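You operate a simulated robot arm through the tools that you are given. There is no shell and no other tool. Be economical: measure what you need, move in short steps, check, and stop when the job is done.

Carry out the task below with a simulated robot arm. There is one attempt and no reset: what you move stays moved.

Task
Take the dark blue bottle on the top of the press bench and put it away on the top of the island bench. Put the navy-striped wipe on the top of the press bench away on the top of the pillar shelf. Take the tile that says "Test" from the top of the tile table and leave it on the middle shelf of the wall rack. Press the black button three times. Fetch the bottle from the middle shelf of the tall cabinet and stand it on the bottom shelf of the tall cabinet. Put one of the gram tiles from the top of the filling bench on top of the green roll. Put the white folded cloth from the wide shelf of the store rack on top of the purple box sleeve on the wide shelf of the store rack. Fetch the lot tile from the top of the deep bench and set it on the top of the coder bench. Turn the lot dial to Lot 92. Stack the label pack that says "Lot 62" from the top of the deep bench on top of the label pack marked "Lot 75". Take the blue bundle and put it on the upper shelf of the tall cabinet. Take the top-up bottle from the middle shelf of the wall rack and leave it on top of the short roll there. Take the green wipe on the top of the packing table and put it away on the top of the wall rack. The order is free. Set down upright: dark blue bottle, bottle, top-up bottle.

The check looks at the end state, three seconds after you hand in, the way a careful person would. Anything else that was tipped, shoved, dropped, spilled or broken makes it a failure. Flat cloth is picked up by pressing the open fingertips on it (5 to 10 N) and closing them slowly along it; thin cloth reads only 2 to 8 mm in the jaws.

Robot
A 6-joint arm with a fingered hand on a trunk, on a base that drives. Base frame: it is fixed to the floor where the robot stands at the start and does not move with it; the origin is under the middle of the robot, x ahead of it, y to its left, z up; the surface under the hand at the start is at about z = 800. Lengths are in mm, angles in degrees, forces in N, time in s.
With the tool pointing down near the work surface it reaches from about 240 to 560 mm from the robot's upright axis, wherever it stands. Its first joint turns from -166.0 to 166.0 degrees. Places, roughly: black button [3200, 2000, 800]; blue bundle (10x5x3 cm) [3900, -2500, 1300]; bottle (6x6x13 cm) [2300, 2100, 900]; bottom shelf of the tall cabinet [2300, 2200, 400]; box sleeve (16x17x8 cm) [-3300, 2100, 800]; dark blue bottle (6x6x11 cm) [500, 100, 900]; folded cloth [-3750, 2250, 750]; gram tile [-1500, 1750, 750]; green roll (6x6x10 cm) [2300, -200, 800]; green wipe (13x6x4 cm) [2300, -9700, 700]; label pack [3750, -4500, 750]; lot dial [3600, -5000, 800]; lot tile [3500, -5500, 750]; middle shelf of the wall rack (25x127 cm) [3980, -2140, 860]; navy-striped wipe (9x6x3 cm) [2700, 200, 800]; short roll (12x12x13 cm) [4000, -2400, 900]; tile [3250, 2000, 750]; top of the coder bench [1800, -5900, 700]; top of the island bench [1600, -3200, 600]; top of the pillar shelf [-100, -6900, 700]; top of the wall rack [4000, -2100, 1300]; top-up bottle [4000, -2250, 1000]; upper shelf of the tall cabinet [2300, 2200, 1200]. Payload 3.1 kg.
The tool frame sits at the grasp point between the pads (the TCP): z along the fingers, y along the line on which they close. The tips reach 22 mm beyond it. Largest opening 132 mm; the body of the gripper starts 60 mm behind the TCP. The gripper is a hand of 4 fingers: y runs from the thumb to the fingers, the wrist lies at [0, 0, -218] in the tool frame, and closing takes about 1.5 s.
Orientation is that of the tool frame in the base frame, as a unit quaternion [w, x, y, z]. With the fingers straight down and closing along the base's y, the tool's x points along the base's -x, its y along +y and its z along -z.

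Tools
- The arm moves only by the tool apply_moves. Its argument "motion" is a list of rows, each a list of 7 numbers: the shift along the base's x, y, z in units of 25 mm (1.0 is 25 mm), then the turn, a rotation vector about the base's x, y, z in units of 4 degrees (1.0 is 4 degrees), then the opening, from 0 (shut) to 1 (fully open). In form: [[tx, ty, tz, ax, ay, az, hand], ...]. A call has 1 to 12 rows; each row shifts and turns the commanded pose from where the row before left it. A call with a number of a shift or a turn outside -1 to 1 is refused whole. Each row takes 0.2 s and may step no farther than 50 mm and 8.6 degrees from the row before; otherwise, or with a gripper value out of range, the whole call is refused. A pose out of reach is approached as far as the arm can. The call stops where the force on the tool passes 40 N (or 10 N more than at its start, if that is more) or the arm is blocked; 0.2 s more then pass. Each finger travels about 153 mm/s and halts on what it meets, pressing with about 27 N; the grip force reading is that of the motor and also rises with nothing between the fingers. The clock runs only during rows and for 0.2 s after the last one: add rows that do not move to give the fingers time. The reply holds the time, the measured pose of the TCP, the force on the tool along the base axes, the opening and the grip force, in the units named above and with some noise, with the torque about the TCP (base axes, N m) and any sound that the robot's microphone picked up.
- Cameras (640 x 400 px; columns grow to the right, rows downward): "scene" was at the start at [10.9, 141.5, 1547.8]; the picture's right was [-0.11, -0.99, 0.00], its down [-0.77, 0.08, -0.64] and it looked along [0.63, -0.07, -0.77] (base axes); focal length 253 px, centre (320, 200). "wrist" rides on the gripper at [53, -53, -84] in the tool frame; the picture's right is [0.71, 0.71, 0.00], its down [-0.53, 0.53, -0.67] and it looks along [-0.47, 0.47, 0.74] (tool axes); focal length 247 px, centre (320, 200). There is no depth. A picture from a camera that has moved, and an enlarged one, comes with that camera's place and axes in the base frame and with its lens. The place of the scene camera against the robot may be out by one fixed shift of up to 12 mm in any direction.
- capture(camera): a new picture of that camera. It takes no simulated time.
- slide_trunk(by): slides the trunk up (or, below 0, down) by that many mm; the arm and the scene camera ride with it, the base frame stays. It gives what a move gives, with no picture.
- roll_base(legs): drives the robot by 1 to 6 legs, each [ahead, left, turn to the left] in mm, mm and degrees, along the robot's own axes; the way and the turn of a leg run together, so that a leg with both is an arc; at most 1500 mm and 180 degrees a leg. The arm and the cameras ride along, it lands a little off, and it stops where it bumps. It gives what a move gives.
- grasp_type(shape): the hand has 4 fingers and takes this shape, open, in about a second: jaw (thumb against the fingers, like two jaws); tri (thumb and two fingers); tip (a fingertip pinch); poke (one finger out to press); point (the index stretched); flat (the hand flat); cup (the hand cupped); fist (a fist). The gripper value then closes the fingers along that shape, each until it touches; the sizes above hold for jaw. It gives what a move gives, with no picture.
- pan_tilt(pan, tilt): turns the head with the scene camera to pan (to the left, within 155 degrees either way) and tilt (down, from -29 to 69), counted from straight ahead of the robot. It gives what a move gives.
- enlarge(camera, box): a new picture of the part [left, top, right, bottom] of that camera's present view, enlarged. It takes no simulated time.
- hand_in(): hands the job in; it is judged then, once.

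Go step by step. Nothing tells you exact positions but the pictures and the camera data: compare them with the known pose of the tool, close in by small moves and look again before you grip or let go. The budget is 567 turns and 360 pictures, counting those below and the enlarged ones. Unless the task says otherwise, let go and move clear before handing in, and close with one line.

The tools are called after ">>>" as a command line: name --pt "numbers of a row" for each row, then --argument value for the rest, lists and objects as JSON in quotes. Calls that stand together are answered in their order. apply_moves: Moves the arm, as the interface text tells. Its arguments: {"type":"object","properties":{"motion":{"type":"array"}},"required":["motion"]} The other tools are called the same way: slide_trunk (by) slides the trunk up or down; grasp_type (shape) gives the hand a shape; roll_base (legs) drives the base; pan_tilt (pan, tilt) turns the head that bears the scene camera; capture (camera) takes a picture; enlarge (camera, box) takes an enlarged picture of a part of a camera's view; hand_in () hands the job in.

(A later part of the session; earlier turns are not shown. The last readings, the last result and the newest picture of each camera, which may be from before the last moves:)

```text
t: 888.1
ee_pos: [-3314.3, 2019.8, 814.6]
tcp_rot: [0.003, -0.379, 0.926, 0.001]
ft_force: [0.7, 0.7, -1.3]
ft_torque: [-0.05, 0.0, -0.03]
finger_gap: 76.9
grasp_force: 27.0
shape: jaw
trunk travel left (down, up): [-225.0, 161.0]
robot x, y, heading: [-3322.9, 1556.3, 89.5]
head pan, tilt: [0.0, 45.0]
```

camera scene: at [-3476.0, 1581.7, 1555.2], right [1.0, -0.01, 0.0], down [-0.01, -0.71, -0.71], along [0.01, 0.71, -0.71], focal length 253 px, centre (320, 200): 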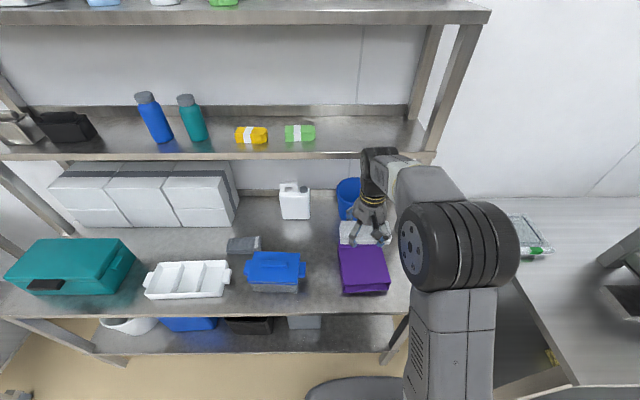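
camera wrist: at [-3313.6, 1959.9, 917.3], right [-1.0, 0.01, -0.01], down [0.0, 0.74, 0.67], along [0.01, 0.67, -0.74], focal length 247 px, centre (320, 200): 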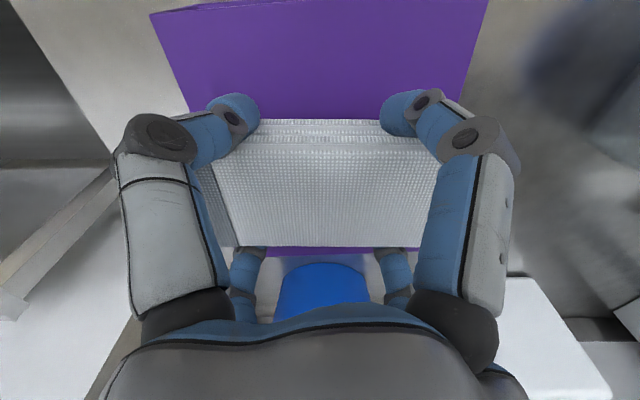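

>>> apply_moves --pt "0 0 -0.15 0 0 0 0.2" --pt "0 0 0 0 0 0 0.2"

>>> enlarge --camera "scene" --box '[330, 210, 410, 300]'

```text
t: 888.7
ee_pos: [-3313.9, 2020.5, 810.2]
tcp_rot: [0.004, -0.379, 0.925, 0.001]
ft_force: [-0.6, -0.2, -0.7]
ft_torque: [0.0, -0.03, -0.02]
finger_gap: 76.6
grasp_force: 26.8
shape: jaw
trunk travel left (down, up): [-225.0, 161.0]
robot x, y, heading: [-3325.9, 1556.4, 89.7]
head pan, tilt: [0.0, 45.0]
```

```text
4.44 times, centred on (370, 255) of scene
camera zoom: at [-3475.9, 1581.6, 1555.2], right [1.0, -0.01, 0.0], down [-0.01, -0.71, -0.71], along [0.01, 0.71, -0.71], focal length 1126 px, centre (98, -44)
```

zoom: 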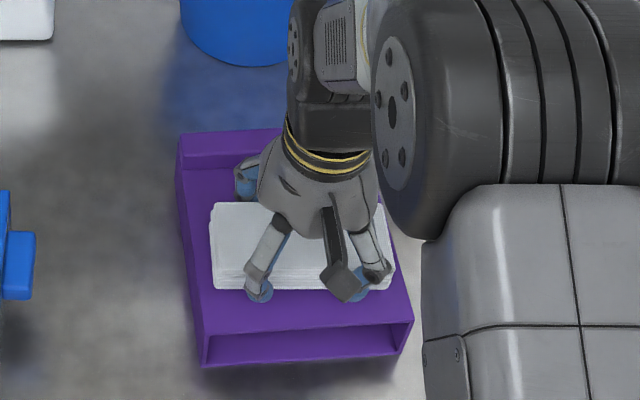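

>>> apply_moves --pt "0 0 -0.12 0 0 0 0.2" --pt "0 0 0 0 0 0 0.2"

```text
t: 889.3
ee_pos: [-3314.6, 2018.6, 808.2]
tcp_rot: [0.003, -0.379, 0.925, 0.0]
ft_force: [-0.7, -0.6, 0.2]
ft_torque: [0.0, 0.01, -0.01]
finger_gap: 77.0
grasp_force: 26.7
shape: jaw
trunk travel left (down, up): [-225.0, 161.0]
robot x, y, heading: [-3324.1, 1555.7, 89.8]
head pan, tilt: [0.0, 45.0]
```

>>> apply_moves --pt "0 0 -0.12 0 0 0 0.2" --pt "0 0 0 0 0 0 0.2"

```text
t: 889.9
ee_pos: [-3315.9, 2018.1, 805.7]
tcp_rot: [0.005, -0.38, 0.925, 0.0]
ft_force: [0.1, 0.6, -0.6]
ft_torque: [0.01, 0.0, 0.0]
finger_gap: 76.8
grasp_force: 26.6
shape: jaw
trunk travel left (down, up): [-225.0, 161.0]
robot x, y, heading: [-3321.9, 1559.0, 89.5]
head pan, tilt: [0.0, 45.0]
```

>>> apply_moves --pt "0 0 -0.15 0 0 0 0.2" --pt "0 0 0 0 0 0 0.2"

```text
t: 890.5
ee_pos: [-3315.2, 2017.6, 801.9]
tcp_rot: [0.004, -0.379, 0.925, 0.001]
ft_force: [0.2, -0.6, 7.8]
ft_torque: [-0.07, -0.05, -0.01]
finger_gap: 76.7
grasp_force: 26.8
shape: jaw
trunk travel left (down, up): [-225.0, 161.0]
robot x, y, heading: [-3325.9, 1559.0, 89.6]
head pan, tilt: [0.0, 45.0]
```

Contact at 8 N. Release gently and rise straight.

>>> apply_moves --pt "0 0 0.05 0 0 0 0.6" --pt "0 0 0.05 0 0 0 0.7" --pt "0 0 0 0 0 0 0.78" --pt "0 0 0 0 0 0 0.82" --pt "0 0 0 0 0 0 0.82" --pt "0 0 1 0 0 0 0.82" --pt "0 0 1 0 0 0 0.82" --pt "0 0 1 0 0 0 0.82" --pt "0 0 1 0 0 0 0.82" --pt "0 0 1 0 0 0 0.82" --pt "0 -0.5 1 0 0 0 0.82"

>>> enlarge --camera "scene" --box '[310, 190, 430, 320]'

>>> capture --camera "wrist"

```text
t: 892.9
ee_pos: [-3314.1, 2007.2, 954.2]
tcp_rot: [0.003, -0.38, 0.925, 0.0]
ft_force: [0.5, -0.1, 0.2]
ft_torque: [0.06, 0.01, 0.0]
finger_gap: 107.9
grasp_force: 0.0
shape: jaw
trunk travel left (down, up): [-225.0, 161.0]
robot x, y, heading: [-3326.4, 1557.6, 89.5]
head pan, tilt: [0.0, 45.0]
```

```text
3.08 times, centred on (370, 255) of scene
camera zoom: at [-3475.9, 1580.6, 1555.2], right [1.0, -0.01, 0.0], down [-0.01, -0.71, -0.71], along [0.01, 0.71, -0.71], focal length 780 px, centre (166, 31)
```

zoom: 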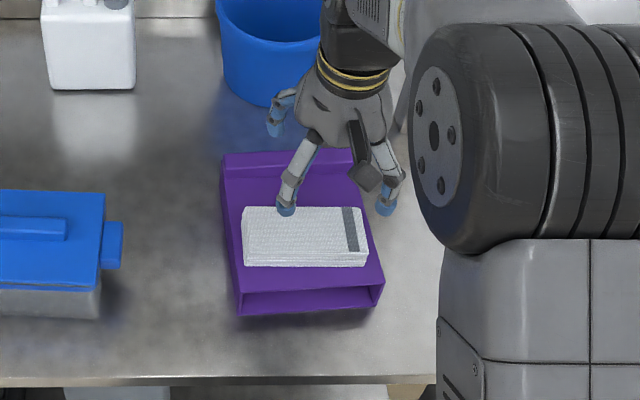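

```text
78 pictures are left
camera wrist: at [-3314.5, 1930.6, 1038.0], right [-1.0, 0.01, -0.01], down [0.0, 0.74, 0.67], along [0.01, 0.67, -0.74], focal length 247 px, centre (320, 200)
```

wrist: 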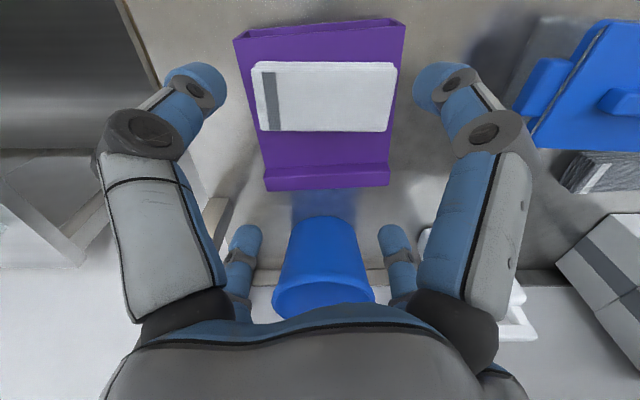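

The cloth lies on the sleeve. Last job: the gram tile. Back off and drive along to the filling bench.

>>> apply_moves --pt "0 -0.8 1 0 0 0 1" --pt "0 -0.8 1 0 0 0 1" --pt "0 -0.8 1 0 0 0 1" --pt "0 0 0 0 0 0 1"

>>> roll_base --legs '[[-560, 0, 0.5], [0, -1000, 0], [0, -750, 0]]'

>>> pan_tilt --pan 0 --tilt 30

>>> capture --camera "scene"

```text
t: 893.9
ee_pos: [-3317.5, 1945.8, 1029.6]
tcp_rot: [0.003, -0.38, 0.925, 0.0]
ft_force: [-0.5, -0.8, 0.3]
ft_torque: [0.0, 0.01, 0.0]
finger_gap: 131.7
grasp_force: 0.0
shape: jaw
trunk travel left (down, up): [-225.0, 161.0]
robot x, y, heading: [-3324.0, 1556.0, 89.5]
head pan, tilt: [0.0, 45.0]
```

```text
t: 905.7
ee_pos: [-1542.8, 1404.3, 1030.5]
tcp_rot: [0.004, -0.384, 0.923, 0.0]
ft_force: [-0.9, -0.8, -0.4]
ft_torque: [-0.01, -0.01, 0.0]
finger_gap: 131.8
grasp_force: 0.0
shape: jaw
trunk travel left (down, up): [-225.0, 161.0]
robot x, y, heading: [-1546.4, 1010.1, 90.3]
head pan, tilt: [0.0, 45.0]
```

```text
t: 906.5
ee_pos: [-1543.7, 1404.3, 1029.8]
tcp_rot: [0.003, -0.384, 0.923, 0.0]
ft_force: [-0.3, 0.3, 0.5]
ft_torque: [0.0, -0.01, 0.0]
finger_gap: 131.7
grasp_force: 0.1
shape: jaw
trunk travel left (down, up): [-225.0, 161.0]
robot x, y, heading: [-1543.5, 1012.9, 90.1]
head pan, tilt: [0.0, 30.0]
```

```text
77 pictures are left
camera scene: at [-1699.2, 1046.8, 1577.7], right [1.0, 0.0, 0.0], down [0.0, -0.5, -0.87], along [0.0, 0.87, -0.5], focal length 253 px, centre (320, 200)
```

scene: 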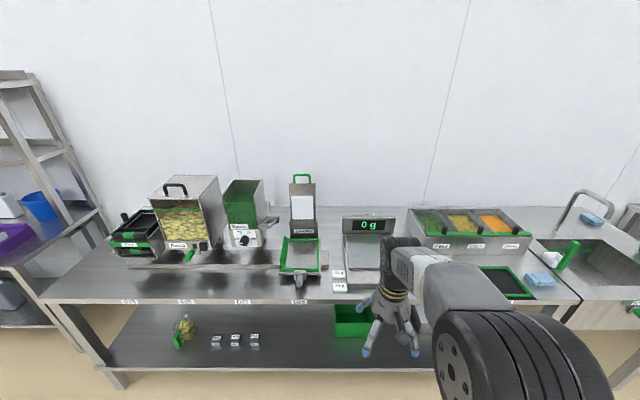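

>>> enlarge --camera "scene" --box '[270, 220, 430, 320]'

```text
4.00 times, centred on (350, 270) of scene
camera zoom: at [-1699.2, 1046.8, 1577.7], right [1.0, 0.0, 0.0], down [0.0, -0.5, -0.87], along [0.0, 0.87, -0.5], focal length 1013 px, centre (200, -80)
```

zoom: 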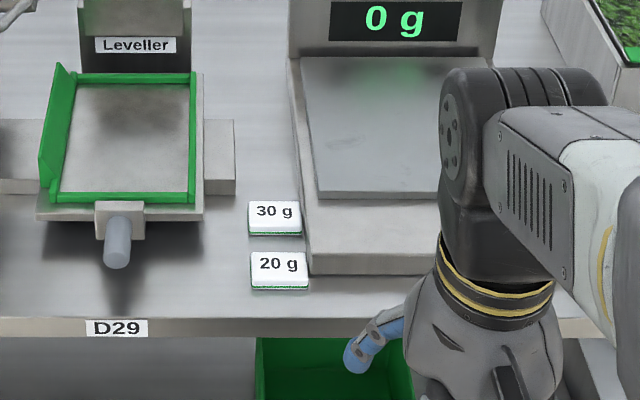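

Two gram tiles (20 g, 30 g) stand right beside the scale, so there's no room for a finger on that side. Plan: press on the 20 g tile from above, drag it left clear of the scale, then grip it. Drive closer.

>>> roll_base --legs '[[240, 95, 0]]'

>>> pan_tilt --pan 0 --tilt 50

>>> apply_moves --pt "0 0.8 -0.6 0 0 1 1" --pt "0 0.8 -0.6 0 0 1 1" --pt "0 0.8 -0.6 0 0 1 1" --pt "0 0.8 -0.6 0 0 1 1" --pt "0 0 -0.6 0 0 1 1" --pt "0 0 -0.6 0 0 1 1" --pt "0 0 0 0 0 1 1" --pt "0 0 0 0 0 1 1" --pt "0 0 0 0 0 1 1" --pt "0 0 0 0 0 1 1" --pt "0 0 0 0 0 1.0 1" --pt "0 0 0 0 0 0 1"

>>> capture --camera "wrist"

>>> enlarge --camera "scene" --box '[250, 150, 450, 310]'

```text
t: 908.4
ee_pos: [-1637.3, 1649.3, 1029.0]
tcp_rot: [0.004, -0.383, 0.924, 0.001]
ft_force: [-0.1, 0.6, 0.1]
ft_torque: [-0.02, 0.03, 0.0]
finger_gap: 131.9
grasp_force: 0.1
shape: jaw
trunk travel left (down, up): [-225.0, 161.0]
robot x, y, heading: [-1643.9, 1260.3, 89.8]
head pan, tilt: [0.0, 30.0]
```

```text
t: 909.2
ee_pos: [-1636.2, 1648.9, 1029.7]
tcp_rot: [0.003, -0.383, 0.924, 0.0]
ft_force: [0.9, 0.4, -0.5]
ft_torque: [0.0, 0.0, -0.02]
finger_gap: 132.1
grasp_force: 0.0
shape: jaw
trunk travel left (down, up): [-225.0, 161.0]
robot x, y, heading: [-1639.5, 1255.9, 89.8]
head pan, tilt: [0.0, 50.0]
```

```text
t: 911.8
ee_pos: [-1637.4, 1728.7, 941.1]
tcp_rot: [0.003, -0.701, 0.713, 0.002]
ft_force: [-0.2, 0.0, -0.2]
ft_torque: [0.03, -0.02, -0.01]
finger_gap: 132.2
grasp_force: 0.1
shape: jaw
trunk travel left (down, up): [-225.0, 161.0]
robot x, y, heading: [-1643.2, 1255.7, 90.0]
head pan, tilt: [0.0, 50.0]
```

```text
75 pictures are left
camera wrist: at [-1583.9, 1673.6, 1023.2], right [-0.72, -0.69, -0.01], down [-0.52, 0.53, 0.67], along [-0.46, 0.49, -0.74], focal length 247 px, centre (320, 200)
```

wrist: 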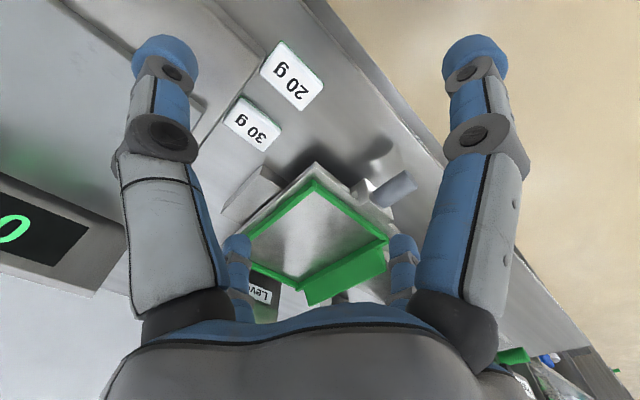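

```text
2.50 times, centred on (350, 230) of scene
camera zoom: at [-1794.1, 1278.1, 1548.2], right [1.0, 0.0, 0.0], down [0.0, -0.77, -0.64], along [0.0, 0.64, -0.77], focal length 633 px, centre (245, 125)
```

zoom: 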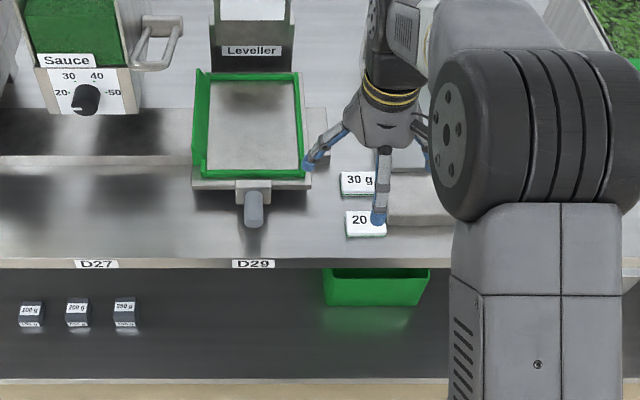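

The 20 g tile top is at about (−1616, 1750, 766). Close the fist and press on its left part, then drag left.

>>> apply_moves --pt "0.24 0.42 0 0 0 0 0.5" --pt "0.24 0.42 -1 0 0 0 0" --pt "0 0 -1 0 0 0 0" --pt "0 0 -1 0 0 0 0" --pt "0 0 -1 0 0 0 0" --pt "0 0 -1 0 0 0 0" --pt "0 0 0 0 0 0 0" --pt "0 0 0 0 0 0 0"

>>> capture --camera "wrist"

>>> enlarge --camera "scene" --box '[310, 190, 410, 260]'

```text
t: 913.6
ee_pos: [-1627.1, 1749.5, 816.8]
tcp_rot: [0.003, -0.701, 0.713, 0.002]
ft_force: [0.2, 0.3, 0.4]
ft_torque: [0.01, 0.01, 0.0]
finger_gap: 0.1
grasp_force: 26.7
shape: jaw
trunk travel left (down, up): [-225.0, 161.0]
robot x, y, heading: [-1640.4, 1259.2, 90.1]
head pan, tilt: [0.0, 50.0]
```

```text
73 pictures are left
camera wrist: at [-1572.7, 1694.5, 898.9], right [-0.72, -0.69, -0.01], down [-0.52, 0.53, 0.67], along [-0.46, 0.49, -0.74], focal length 247 px, centre (320, 200)
```

wrist: 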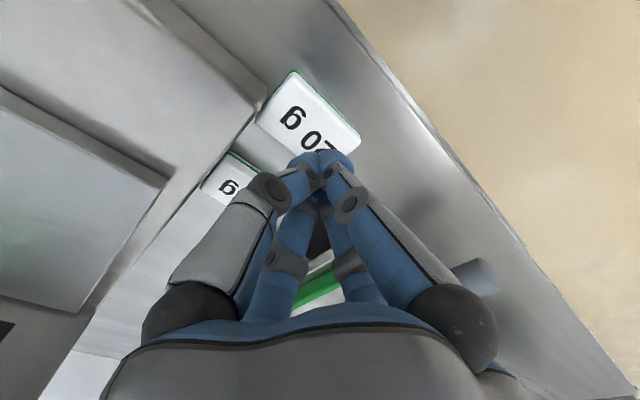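

```text
5.71 times, centred on (360, 225) of scene
camera zoom: at [-1794.1, 1278.3, 1548.2], right [1.0, 0.0, 0.0], down [0.0, -0.77, -0.64], along [0.0, 0.64, -0.77], focal length 1448 px, centre (91, 57)
```

zoom: 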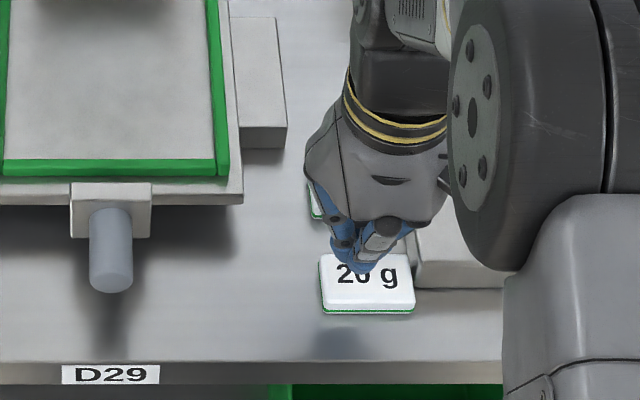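

The bench is lower than thought (tile top ≈ 725–735). Step down until contact.

>>> apply_moves --pt "0 0.2 -0.6 0 0 0 0" --pt "0 0 -0.6 0 0 0 0" --pt "0 0 0 0 0 0 0"

>>> apply_moves --pt "0 0 -0.2 0 0 0 0" --pt "0 0 -0.2 0 0 0 0" --pt "0 0 0 0 0 0 0"

>>> capture --camera "wrist"

```text
t: 914.4
ee_pos: [-1625.9, 1758.0, 792.8]
tcp_rot: [0.009, -0.701, 0.713, 0.007]
ft_force: [-0.2, -6.3, 24.2]
ft_torque: [-0.35, 0.02, 0.01]
finger_gap: 0.0
grasp_force: 27.0
shape: jaw
trunk travel left (down, up): [-225.0, 161.0]
robot x, y, heading: [-1639.1, 1258.2, 90.1]
head pan, tilt: [0.0, 50.0]
stopped in row 3: the force on the tool passed its limit at 47 N (the readings are from after the stop); the commanded pose is now the measured one
```

```text
t: 914.7
ee_pos: [-1624.4, 1759.0, 792.4]
tcp_rot: [0.011, -0.701, 0.713, 0.01]
ft_force: [0.1, -7.9, 24.5]
ft_torque: [-0.39, 0.03, 0.01]
finger_gap: 0.1
grasp_force: 27.3
shape: jaw
trunk travel left (down, up): [-225.0, 161.0]
robot x, y, heading: [-1640.1, 1258.9, 90.0]
head pan, tilt: [0.0, 50.0]
stopped in row 1: the force on the tool passed its limit at 46 N (the readings are from after the stop); the commanded pose is now the measured one
```

```text
71 pictures are left
camera wrist: at [-1571.2, 1703.0, 874.4], right [-0.72, -0.69, -0.02], down [-0.52, 0.52, 0.68], along [-0.46, 0.5, -0.73], focal length 247 px, centre (320, 200)
```

wrist: 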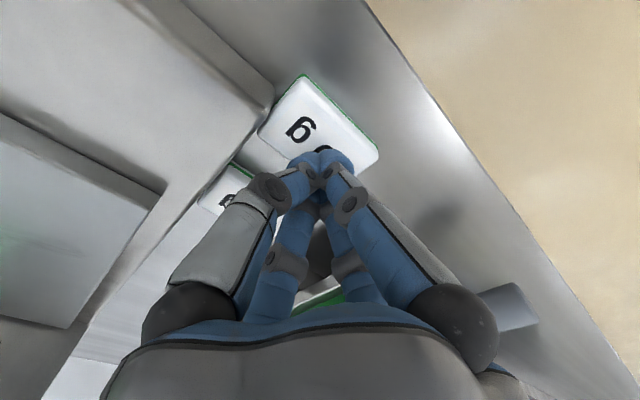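

Contact on the tile (top ≈ 763). Ease to a light press and drag left ~70 mm.

>>> apply_moves --pt "0 0 0.05 0 0 0 0" --pt "-0.2 0 0 0 0 0 0" --pt "-0.3 0 0 0 0 0 0" --pt "-0.3 0 0 0 0 0 0" --pt "-0.3 0 0 0 0 0 0"

>>> capture --camera "wrist"

```text
t: 915.9
ee_pos: [-1652.4, 1759.2, 793.4]
tcp_rot: [0.011, -0.701, 0.713, 0.009]
ft_force: [5.6, 0.4, 21.8]
ft_torque: [-0.16, -0.12, 0.04]
finger_gap: 0.0
grasp_force: 27.0
shape: jaw
trunk travel left (down, up): [-225.0, 161.0]
robot x, y, heading: [-1643.2, 1260.2, 89.9]
head pan, tilt: [0.0, 50.0]
```

```text
70 pictures are left
camera wrist: at [-1599.0, 1702.7, 874.2], right [-0.72, -0.69, -0.02], down [-0.52, 0.52, 0.68], along [-0.46, 0.5, -0.73], focal length 247 px, centre (320, 200)
```

wrist: 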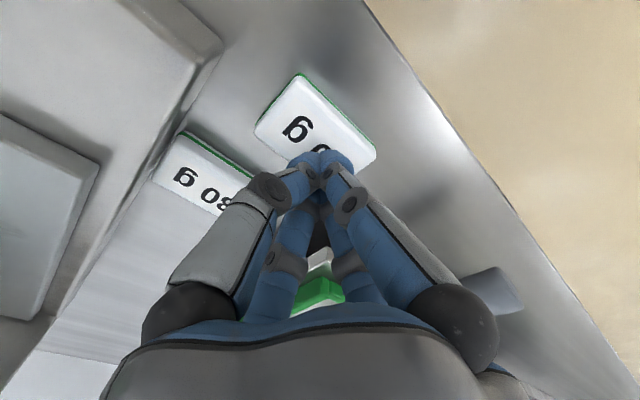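

The tile is coming along. Drag another ~45 mm.

>>> apply_moves --pt "-0.3 0 0 0 0 0 0" --pt "-0.3 0 0 0 0 0 0" --pt "-0.3 0 0 0 0 0 0" --pt "-0.3 0 0 0 0 0 0" --pt "-0.3 0 0 0 0 0 0" --pt "-0.3 0 0 0 0 0 0" --pt "0 0 0 0 0 0 0"

>>> apply_moves --pt "0 0 0.5 0 0 0 0" --pt "0 0 1 0 0 0 0" --pt "0 0 1 0 0 0 0.5" --pt "0 0 1 0 0 0 0.8" --pt "0 0 0 0 0 0 0.8" --pt "0 0 0 0 0 0 0.8"

>>> capture --camera "wrist"

>>> enlarge --camera "scene" --box '[290, 180, 410, 260]'

```text
t: 917.5
ee_pos: [-1697.9, 1759.5, 792.9]
tcp_rot: [0.009, -0.701, 0.713, 0.007]
ft_force: [1.7, 0.0, 13.7]
ft_torque: [-0.07, -0.09, 0.02]
finger_gap: 0.1
grasp_force: 27.0
shape: jaw
trunk travel left (down, up): [-225.0, 161.0]
robot x, y, heading: [-1642.5, 1259.4, 90.0]
head pan, tilt: [0.0, 50.0]
```

```text
t: 918.9
ee_pos: [-1698.7, 1758.3, 879.7]
tcp_rot: [0.009, -0.701, 0.713, 0.008]
ft_force: [-1.5, -0.5, 0.2]
ft_torque: [0.03, -0.05, 0.03]
finger_gap: 105.3
grasp_force: 0.0
shape: jaw
trunk travel left (down, up): [-225.0, 161.0]
robot x, y, heading: [-1645.4, 1256.4, 90.2]
head pan, tilt: [0.0, 50.0]
```

```text
69 pictures are left
camera wrist: at [-1645.4, 1701.7, 961.5], right [-0.72, -0.69, -0.02], down [-0.52, 0.52, 0.68], along [-0.46, 0.5, -0.73], focal length 247 px, centre (320, 200)
```

wrist: 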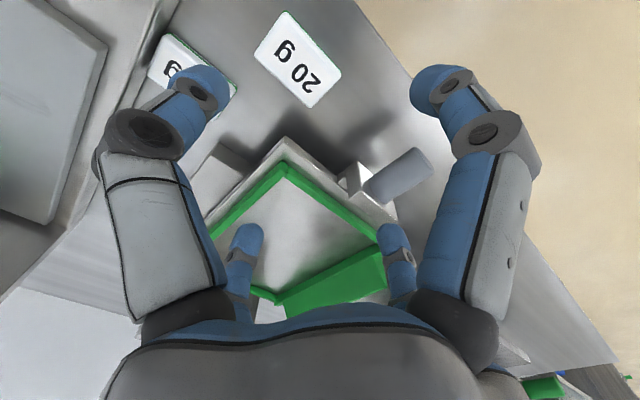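

```text
5.00 times, centred on (350, 220) of scene
camera zoom: at [-1794.1, 1277.7, 1548.2], right [1.0, 0.0, 0.0], down [0.0, -0.77, -0.64], along [0.0, 0.64, -0.77], focal length 1267 px, centre (170, 100)
```

zoom: 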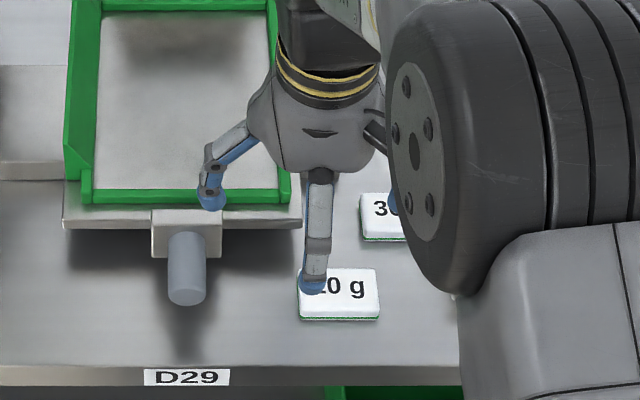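

The 20 g tile is now free at about (−1668, 1750). Align over it and descend with a 0.6 opening.

>>> apply_moves --pt "0.6 -0.16 0 -0.1 0 0 0.6" --pt "0.6 -0.16 0 -0.15 0 0 0.6" --pt "0 0 -1 0 0 0 0.6" --pt "0 0 -0.6 0 0 0 0.6" --pt "0 0 0 0 0 0 0.6"

>>> capture --camera "wrist"

>>> enlarge --camera "scene" --box '[290, 180, 410, 260]'

```text
t: 920.1
ee_pos: [-1667.5, 1754.2, 837.4]
tcp_rot: [0.004, -0.701, 0.713, 0.001]
ft_force: [-1.0, 0.0, -0.1]
ft_torque: [0.04, 0.0, 0.0]
finger_gap: 80.0
grasp_force: 0.1
shape: jaw
trunk travel left (down, up): [-225.0, 161.0]
robot x, y, heading: [-1641.8, 1261.8, 89.9]
head pan, tilt: [0.0, 50.0]
```

```text
67 pictures are left
camera wrist: at [-1614.5, 1697.9, 920.9], right [-0.72, -0.69, -0.01], down [-0.52, 0.53, 0.67], along [-0.46, 0.49, -0.74], focal length 247 px, centre (320, 200)
```

wrist: 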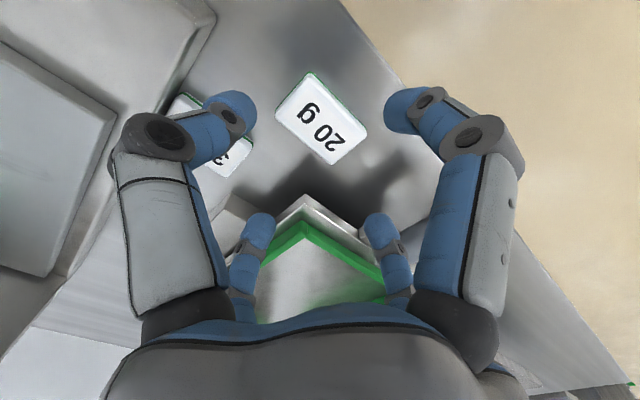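

```text
5.00 times, centred on (350, 220) of scene
camera zoom: at [-1794.2, 1277.8, 1548.2], right [1.0, 0.0, 0.0], down [0.0, -0.77, -0.64], along [0.0, 0.64, -0.77], focal length 1267 px, centre (170, 100)
```

zoom: 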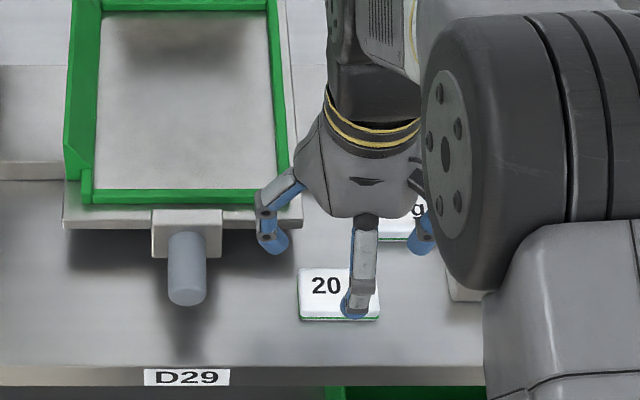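

>>> apply_moves --pt "0.16 -0.2 -0.8 0 0 0 0.6" --pt "0 0 -0.8 0 0 0 0.6" --pt "0 0 -0.6 0 0 0 0.6" --pt "0 0 0 0 0 0 0.6"

>>> capture --camera "wrist"

```text
t: 921.1
ee_pos: [-1663.8, 1748.1, 783.6]
tcp_rot: [0.002, -0.701, 0.713, 0.002]
ft_force: [-1.1, -0.1, -0.3]
ft_torque: [0.02, 0.01, 0.02]
finger_gap: 79.8
grasp_force: 0.1
shape: jaw
trunk travel left (down, up): [-225.0, 161.0]
robot x, y, heading: [-1640.2, 1258.8, 90.0]
head pan, tilt: [0.0, 50.0]
```

```text
65 pictures are left
camera wrist: at [-1610.7, 1693.2, 866.7], right [-0.72, -0.69, -0.01], down [-0.52, 0.53, 0.67], along [-0.46, 0.49, -0.74], focal length 247 px, centre (320, 200)
```

wrist: 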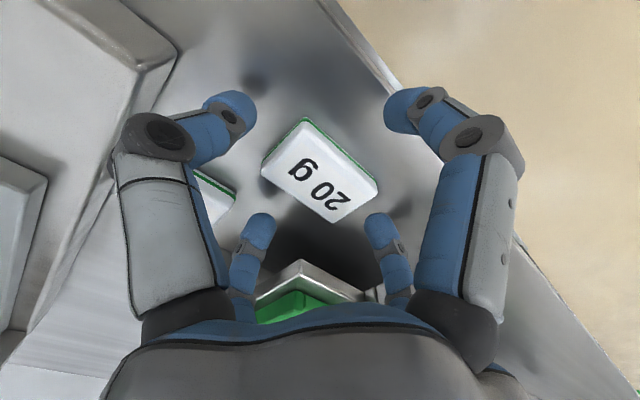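

Centred. Down a few more millimetres and close.

>>> apply_moves --pt "0 0 -0.2 0 0 0 0.6" --pt "0 0 -0.1 0 0 0 0.55" --pt "0 0 0 0 0 0 0.45" --pt "0 0 0 0 0 0 0.35" --pt "0 0 0 0 0 0 0.25" --pt "0 0 0 0 0 0 0.1" --pt "0 0 0 0 0 0 0.1" --pt "0 0 0 0 0 0 0.1"

>>> apply_moves --pt "0 0 0.5 0 0 0 0.1" --pt "0 0 1 0 0 0 0.1" --pt "0 0 1 0 0 0 0.1" --pt "0 0 0 0 0 0 0.1"

>>> capture --camera "wrist"

```text
t: 922.9
ee_pos: [-1664.3, 1748.2, 775.5]
tcp_rot: [0.003, -0.701, 0.713, 0.003]
ft_force: [-1.1, 0.3, 0.0]
ft_torque: [-0.05, 0.0, 0.0]
finger_gap: 42.9
grasp_force: 27.0
shape: jaw
trunk travel left (down, up): [-225.0, 161.0]
robot x, y, heading: [-1643.8, 1260.7, 89.9]
head pan, tilt: [0.0, 50.0]
```

```text
t: 923.9
ee_pos: [-1664.4, 1746.8, 839.4]
tcp_rot: [0.002, -0.7, 0.714, 0.002]
ft_force: [0.1, 0.1, 0.7]
ft_torque: [-0.02, 0.03, 0.0]
finger_gap: 42.7
grasp_force: 27.0
shape: jaw
trunk travel left (down, up): [-225.0, 161.0]
robot x, y, heading: [-1639.9, 1257.7, 90.0]
head pan, tilt: [0.0, 50.0]
```

```text
64 pictures are left
camera wrist: at [-1611.6, 1691.0, 922.9], right [-0.72, -0.69, -0.01], down [-0.52, 0.53, 0.67], along [-0.46, 0.49, -0.74], focal length 247 px, centre (320, 200)
```

wrist: 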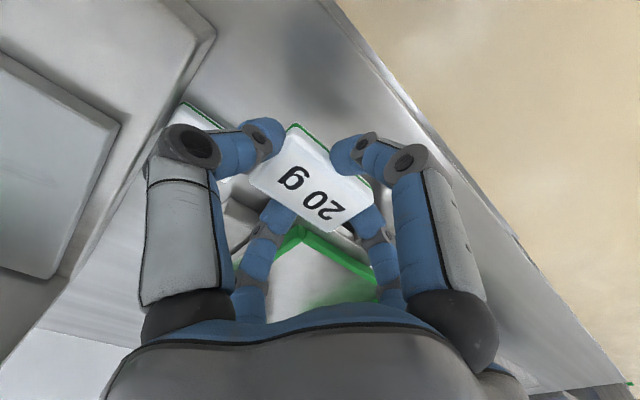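

The 20 g tile is held. Now the drive to the green roll on the press bench, from its south side.

>>> apply_moves --pt "0 -0.6 1 0 0 0 0.1" --pt "0 -0.6 1 0 0 0 0.1" --pt "0 -0.6 1 0 0 0 0.1" --pt "0 -0.6 1 0 0 0 0.1" --pt "0 -0.6 1 0 0 0 0.1" --pt "0 -0.6 1 0 0 0 0.1" --pt "0 0 1 0 0 0 0.1" --pt "0 0 1 0 0 0 0.1"

>>> roll_base --legs '[[-310, 0, 0], [0, -800, 0], [0, -800, 0], [-950, 0, 0], [-1000, 0, 0]]'

>>> capture --camera "scene"

```text
t: 925.7
ee_pos: [-1662.8, 1655.8, 1041.7]
tcp_rot: [0.003, -0.701, 0.713, 0.002]
ft_force: [0.3, 0.3, -0.2]
ft_torque: [-0.02, 0.01, 0.02]
finger_gap: 42.6
grasp_force: 27.3
shape: jaw
trunk travel left (down, up): [-225.0, 161.0]
robot x, y, heading: [-1641.9, 1262.2, 90.2]
head pan, tilt: [0.0, 50.0]
```

```text
t: 944.7
ee_pos: [-118.5, -586.6, 1039.8]
tcp_rot: [0.003, -0.679, 0.734, 0.001]
ft_force: [-0.2, 0.3, 0.1]
ft_torque: [0.0, 0.06, 0.02]
finger_gap: 42.8
grasp_force: 27.2
shape: jaw
trunk travel left (down, up): [-225.0, 161.0]
robot x, y, heading: [-122.7, -985.0, 86.6]
head pan, tilt: [0.0, 50.0]
```

```text
63 pictures are left
camera scene: at [-271.9, -957.2, 1548.2], right [1.0, -0.06, 0.0], down [-0.05, -0.76, -0.64], along [0.04, 0.64, -0.77], focal length 253 px, centre (320, 200)
```

scene: 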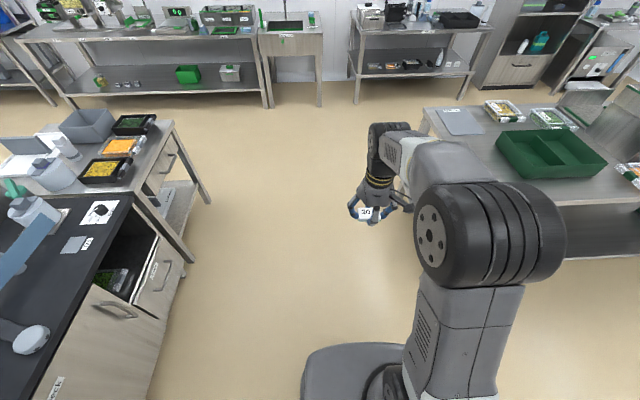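

>>> roll_base --legs '[[0, 0, 3.4], [0, -1200, 0], [0, -1200, 0]]'

>>> pan_tilt --pan 0 --tilt 35

>>> capture --camera "scene"

```text
t: 956.8
ee_pos: [2215.2, -579.0, 1040.8]
tcp_rot: [0.003, -0.702, 0.712, 0.001]
ft_force: [0.6, 0.1, -0.3]
ft_torque: [0.02, 0.01, 0.03]
finger_gap: 42.9
grasp_force: 26.9
shape: jaw
trunk travel left (down, up): [-225.0, 161.0]
robot x, y, heading: [2235.8, -973.3, 89.9]
head pan, tilt: [0.0, 50.0]
```

```text
t: 957.5
ee_pos: [2215.9, -578.1, 1040.3]
tcp_rot: [0.004, -0.702, 0.712, 0.001]
ft_force: [-0.9, 0.0, -0.2]
ft_torque: [-0.01, 0.0, -0.02]
finger_gap: 42.9
grasp_force: 26.6
shape: jaw
trunk travel left (down, up): [-225.0, 161.0]
robot x, y, heading: [2238.2, -977.7, 90.3]
head pan, tilt: [0.0, 35.0]
```

```text
62 pictures are left
camera scene: at [2085.5, -946.8, 1569.9], right [1.0, 0.0, 0.0], down [0.0, -0.57, -0.82], along [0.0, 0.82, -0.57], focal length 253 px, centre (320, 200)
```

scene: 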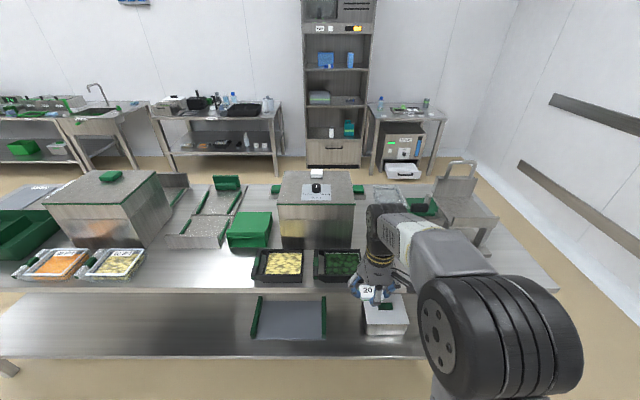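

>>> apply_moves --pt "-1 0 0 0 0 0 0.1" --pt "-1 0 0 0 0 0 0.1" --pt "-1 0 0 0 0 0 0.1" --pt "-1 0 0 0 0 0 0.1" --pt "-1 0 0 0 0 0 0.1" --pt "-1 0 0 0 0 0 0.1" --pt "-1 0 0 0 0 0 0.1"

>>> enlarge --camera "scene" --box '[300, 170, 520, 310]'

```text
t: 959.1
ee_pos: [2039.7, -578.4, 1039.3]
tcp_rot: [0.003, -0.702, 0.713, 0.002]
ft_force: [0.0, -0.1, 0.2]
ft_torque: [-0.01, 0.01, 0.04]
finger_gap: 42.8
grasp_force: 27.1
shape: jaw
trunk travel left (down, up): [-225.0, 161.0]
robot x, y, heading: [2239.9, -976.6, 90.1]
head pan, tilt: [0.0, 35.0]
```

```text
2.86 times, centred on (410, 240) of scene
camera zoom: at [2084.7, -946.6, 1569.9], right [1.0, 0.0, 0.0], down [0.0, -0.57, -0.82], along [0.0, 0.82, -0.57], focal length 724 px, centre (63, 86)
```

zoom: 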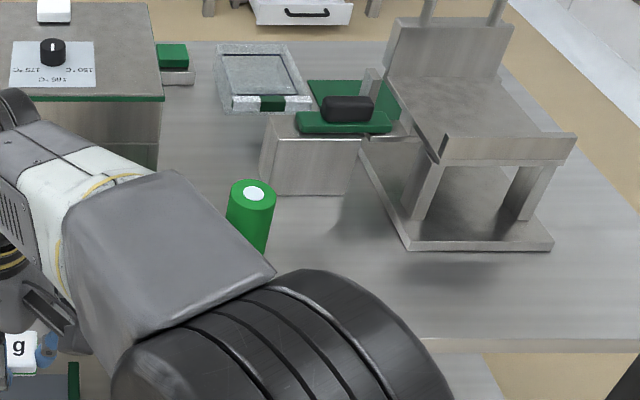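

The green roll stands at about (2338, −233), top z≈900. Bring the hand back in front and drive closer.

>>> apply_moves --pt "1 0 0.3 0 0 0 0.1" --pt "1 0 0.3 0 0 0 0.1" --pt "1 0 0.3 0 0 0 0.1" --pt "1 0 0.3 0 0 0 0.1" --pt "1 0 0.3 0 0 0 0.1" --pt "1 0 0 0 0 0 0.1" --pt "1 0 0 0 0 0 0.1"

>>> roll_base --legs '[[0, -85, 0], [230, 0, 0]]'

>>> pan_tilt --pan 0 --tilt 50

>>> capture --camera "scene"

>>> capture --camera "wrist"

```text
t: 960.7
ee_pos: [2216.0, -578.0, 1078.2]
tcp_rot: [0.003, -0.702, 0.712, 0.002]
ft_force: [-0.1, -0.5, -0.8]
ft_torque: [-0.01, -0.03, -0.02]
finger_gap: 42.9
grasp_force: 27.2
shape: jaw
trunk travel left (down, up): [-225.0, 161.0]
robot x, y, heading: [2238.9, -972.1, 90.2]
head pan, tilt: [0.0, 35.0]
```

```text
t: 963.2
ee_pos: [2298.1, -337.7, 1078.1]
tcp_rot: [0.002, -0.703, 0.711, 0.001]
ft_force: [0.0, 1.1, -0.3]
ft_torque: [-0.03, 0.01, 0.0]
finger_gap: 42.7
grasp_force: 27.4
shape: jaw
trunk travel left (down, up): [-225.0, 161.0]
robot x, y, heading: [2327.1, -734.4, 90.4]
head pan, tilt: [0.0, 35.0]
```

```text
t: 964.0
ee_pos: [2301.1, -339.0, 1077.5]
tcp_rot: [0.003, -0.703, 0.711, 0.002]
ft_force: [0.6, 0.1, -0.4]
ft_torque: [-0.01, 0.04, 0.0]
finger_gap: 42.9
grasp_force: 26.8
shape: jaw
trunk travel left (down, up): [-225.0, 161.0]
robot x, y, heading: [2326.0, -736.6, 90.4]
head pan, tilt: [0.0, 50.0]
```

```text
60 pictures are left
camera scene: at [2170.4, -717.8, 1548.3], right [1.0, 0.01, 0.0], down [0.0, -0.77, -0.64], along [0.0, 0.64, -0.77], focal length 253 px, centre (320, 200)
```

scene: 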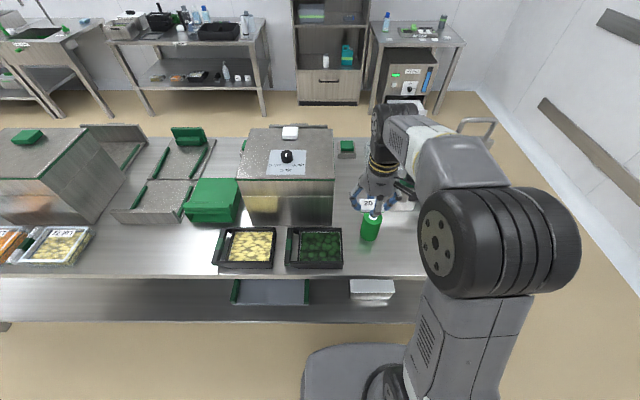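

```text
59 pictures are left
camera wrist: at [2353.7, -393.6, 1160.5], right [-0.72, -0.7, -0.01], down [-0.52, 0.53, 0.67], along [-0.47, 0.48, -0.74], focal length 247 px, centre (320, 200)
```

wrist: 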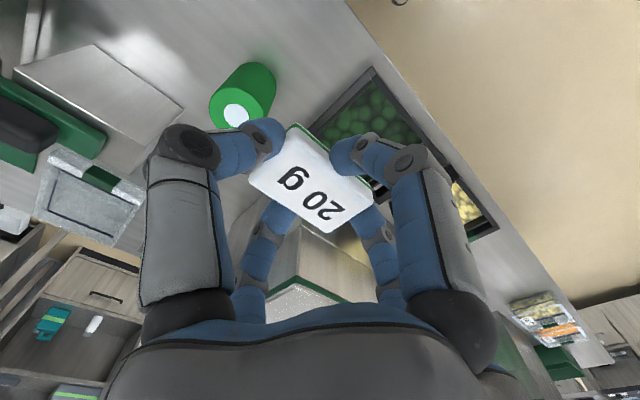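

>>> enlarge --camera "scene" --box '[340, 180, 420, 250]'

>>> enlarge --camera "wrist" --box '[190, 50, 300, 140]'

```text
5.71 times, centred on (380, 215) of scene
camera zoom: at [2170.4, -717.8, 1548.3], right [1.0, 0.01, 0.0], down [0.0, -0.77, -0.64], along [0.0, 0.64, -0.77], focal length 1448 px, centre (-23, 114)
```

zoom: 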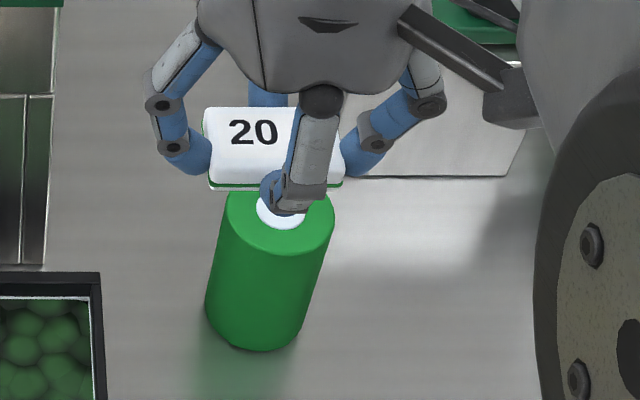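

```text
4.44 times, centred on (245, 95) of wrist
camera zoom: at [2353.7, -393.6, 1160.5], right [-0.72, -0.7, -0.01], down [-0.52, 0.53, 0.67], along [-0.47, 0.48, -0.74], focal length 1098 px, centre (653, 667)
```

zoom: 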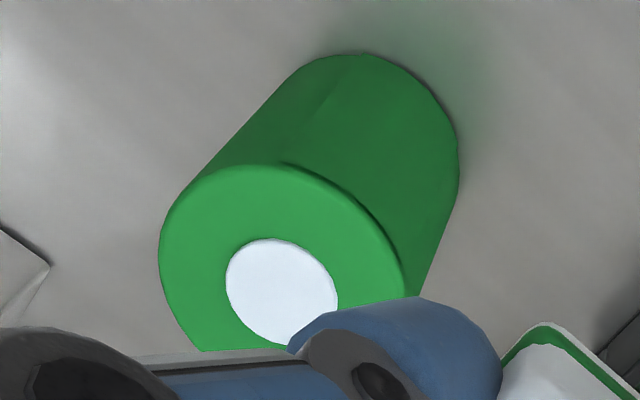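

Roll centre ≈ (2340, −250), top z≈898. Move the tile over it.

>>> apply_moves --pt "0.4 0.9 0 0 0 0 0.1" --pt "0.4 0.9 0 0 0 0 0.1" --pt "0.4 0.9 0 0 0 0 0.1" --pt "0.36 0.86 -0.6 0 0 0 0.1" --pt "0 0 -1 0 0 0 0.1" --pt "0 0 -1 0 0 0 0.1" --pt "0 0 -1 0 0 0 0.1" --pt "0 0 -0.8 0 0 0 0.1" --pt "0 0 0 0 0 0 0.1"

>>> enlarge --camera "scene" --box '[330, 160, 430, 250]'

>>> capture --camera "wrist"

```text
t: 966.0
ee_pos: [2339.0, -248.4, 967.4]
tcp_rot: [0.002, -0.702, 0.712, 0.002]
ft_force: [-0.2, 0.1, -0.9]
ft_torque: [0.01, -0.01, -0.01]
finger_gap: 42.7
grasp_force: 27.2
shape: jaw
trunk travel left (down, up): [-225.0, 161.0]
robot x, y, heading: [2325.3, -738.3, 90.3]
head pan, tilt: [0.0, 50.0]
```

```text
4.44 times, centred on (380, 205) of scene
camera zoom: at [2170.4, -717.9, 1548.3], right [1.0, 0.01, 0.0], down [0.0, -0.77, -0.64], along [0.0, 0.64, -0.77], focal length 1126 px, centre (53, 178)
```

zoom: 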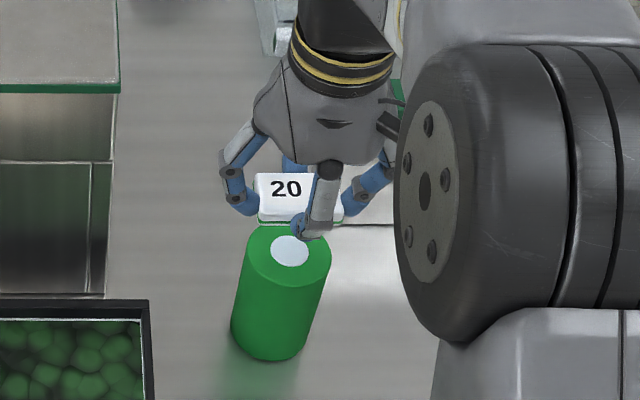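

```text
55 pictures are left
camera wrist: at [2392.4, -302.2, 1051.2], right [-0.72, -0.7, -0.01], down [-0.52, 0.53, 0.67], along [-0.47, 0.48, -0.74], focal length 247 px, centre (320, 200)
```

wrist: 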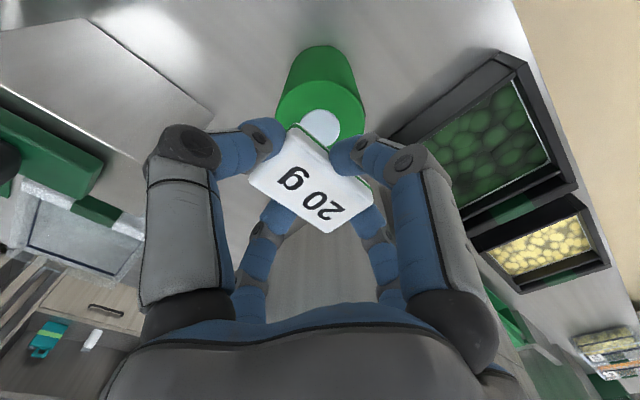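

Tile vs roll: needs about −5 mm in y. Adjust and lower.

>>> apply_moves --pt "-0.04 -0.22 0 0 0 0 0.1" --pt "0 0 -0.6 0 0 0 0.1" --pt "0 0 -0.5 0 0 0 0.1" --pt "0 0 0 0 0 0 0.1"

>>> enlarge --camera "scene" --box '[330, 160, 430, 250]'

```text
t: 967.0
ee_pos: [2338.0, -253.3, 940.3]
tcp_rot: [0.002, -0.703, 0.711, 0.002]
ft_force: [0.3, -0.5, -1.1]
ft_torque: [-0.01, 0.04, -0.02]
finger_gap: 43.1
grasp_force: 26.8
shape: jaw
trunk travel left (down, up): [-225.0, 161.0]
robot x, y, heading: [2321.2, -733.9, 90.3]
head pan, tilt: [0.0, 50.0]
```

```text
4.44 times, centred on (380, 205) of scene
camera zoom: at [2170.4, -717.7, 1548.2], right [1.0, 0.01, 0.0], down [0.0, -0.77, -0.64], along [0.0, 0.64, -0.77], focal length 1126 px, centre (53, 178)
```

zoom: 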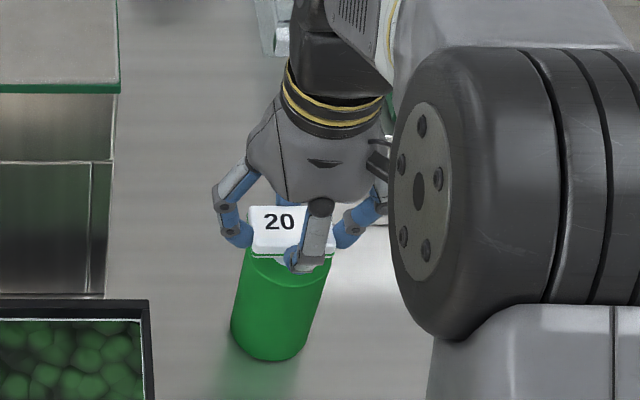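

Well centred, just above the roll. Lower gently.

>>> apply_moves --pt "0 0 -0.2 0 0 0 0.1" --pt "0 0 -0.1 0 0 0 0.1" --pt "0 0 0 0 0 0 0.1"

```text
t: 967.8
ee_pos: [2337.5, -255.6, 932.2]
tcp_rot: [0.004, -0.703, 0.712, 0.002]
ft_force: [-0.6, -0.2, 0.0]
ft_torque: [0.02, 0.01, 0.01]
finger_gap: 42.7
grasp_force: 26.8
shape: jaw
trunk travel left (down, up): [-225.0, 161.0]
robot x, y, heading: [2323.6, -735.9, 90.4]
head pan, tilt: [0.0, 50.0]
```

>>> apply_moves --pt "0 0.06 -0.12 0 0 0 0.1" --pt "0 0 0 0 0 0 0.1"

```text
t: 968.4
ee_pos: [2338.3, -253.0, 929.8]
tcp_rot: [0.002, -0.703, 0.711, 0.002]
ft_force: [-0.2, 0.1, -0.2]
ft_torque: [0.0, 0.03, 0.01]
finger_gap: 42.8
grasp_force: 26.9
shape: jaw
trunk travel left (down, up): [-225.0, 161.0]
robot x, y, heading: [2323.4, -738.8, 90.4]
head pan, tilt: [0.0, 50.0]
```

>>> apply_moves --pt "0 0 -0.12 0 0 0 0.1" --pt "0 0 0 0 0 0 0.1"

```text
t: 969.0
ee_pos: [2336.6, -254.0, 928.4]
tcp_rot: [0.003, -0.703, 0.711, 0.001]
ft_force: [0.4, 0.9, -0.7]
ft_torque: [0.01, 0.0, 0.0]
finger_gap: 42.6
grasp_force: 26.9
shape: jaw
trunk travel left (down, up): [-225.0, 161.0]
robot x, y, heading: [2320.3, -737.0, 90.2]
head pan, tilt: [0.0, 50.0]
```

>>> apply_moves --pt "0 0 -0.12 0 0 0 0.1" --pt "0 0 0 0 0 0 0.1"

>>> enlarge --camera "scene" --box '[350, 195, 410, 245]'

```text
t: 969.5
ee_pos: [2338.6, -255.1, 924.7]
tcp_rot: [0.003, -0.703, 0.712, 0.003]
ft_force: [-0.7, 0.4, 7.2]
ft_torque: [0.02, -0.05, 0.01]
finger_gap: 42.6
grasp_force: 27.2
shape: jaw
trunk travel left (down, up): [-225.0, 161.0]
robot x, y, heading: [2322.3, -738.8, 90.4]
head pan, tilt: [0.0, 50.0]
```

```text
8.00 times, centred on (380, 220) of scene
camera zoom: at [2170.3, -718.6, 1548.3], right [1.0, 0.01, 0.0], down [0.0, -0.77, -0.64], along [0.0, 0.64, -0.77], focal length 2027 px, centre (-160, 40)
```

zoom: 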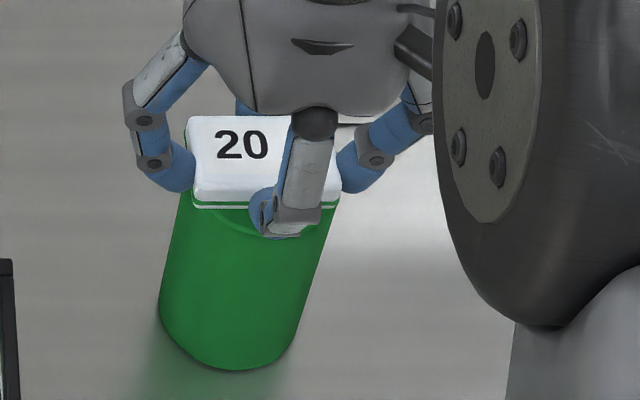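

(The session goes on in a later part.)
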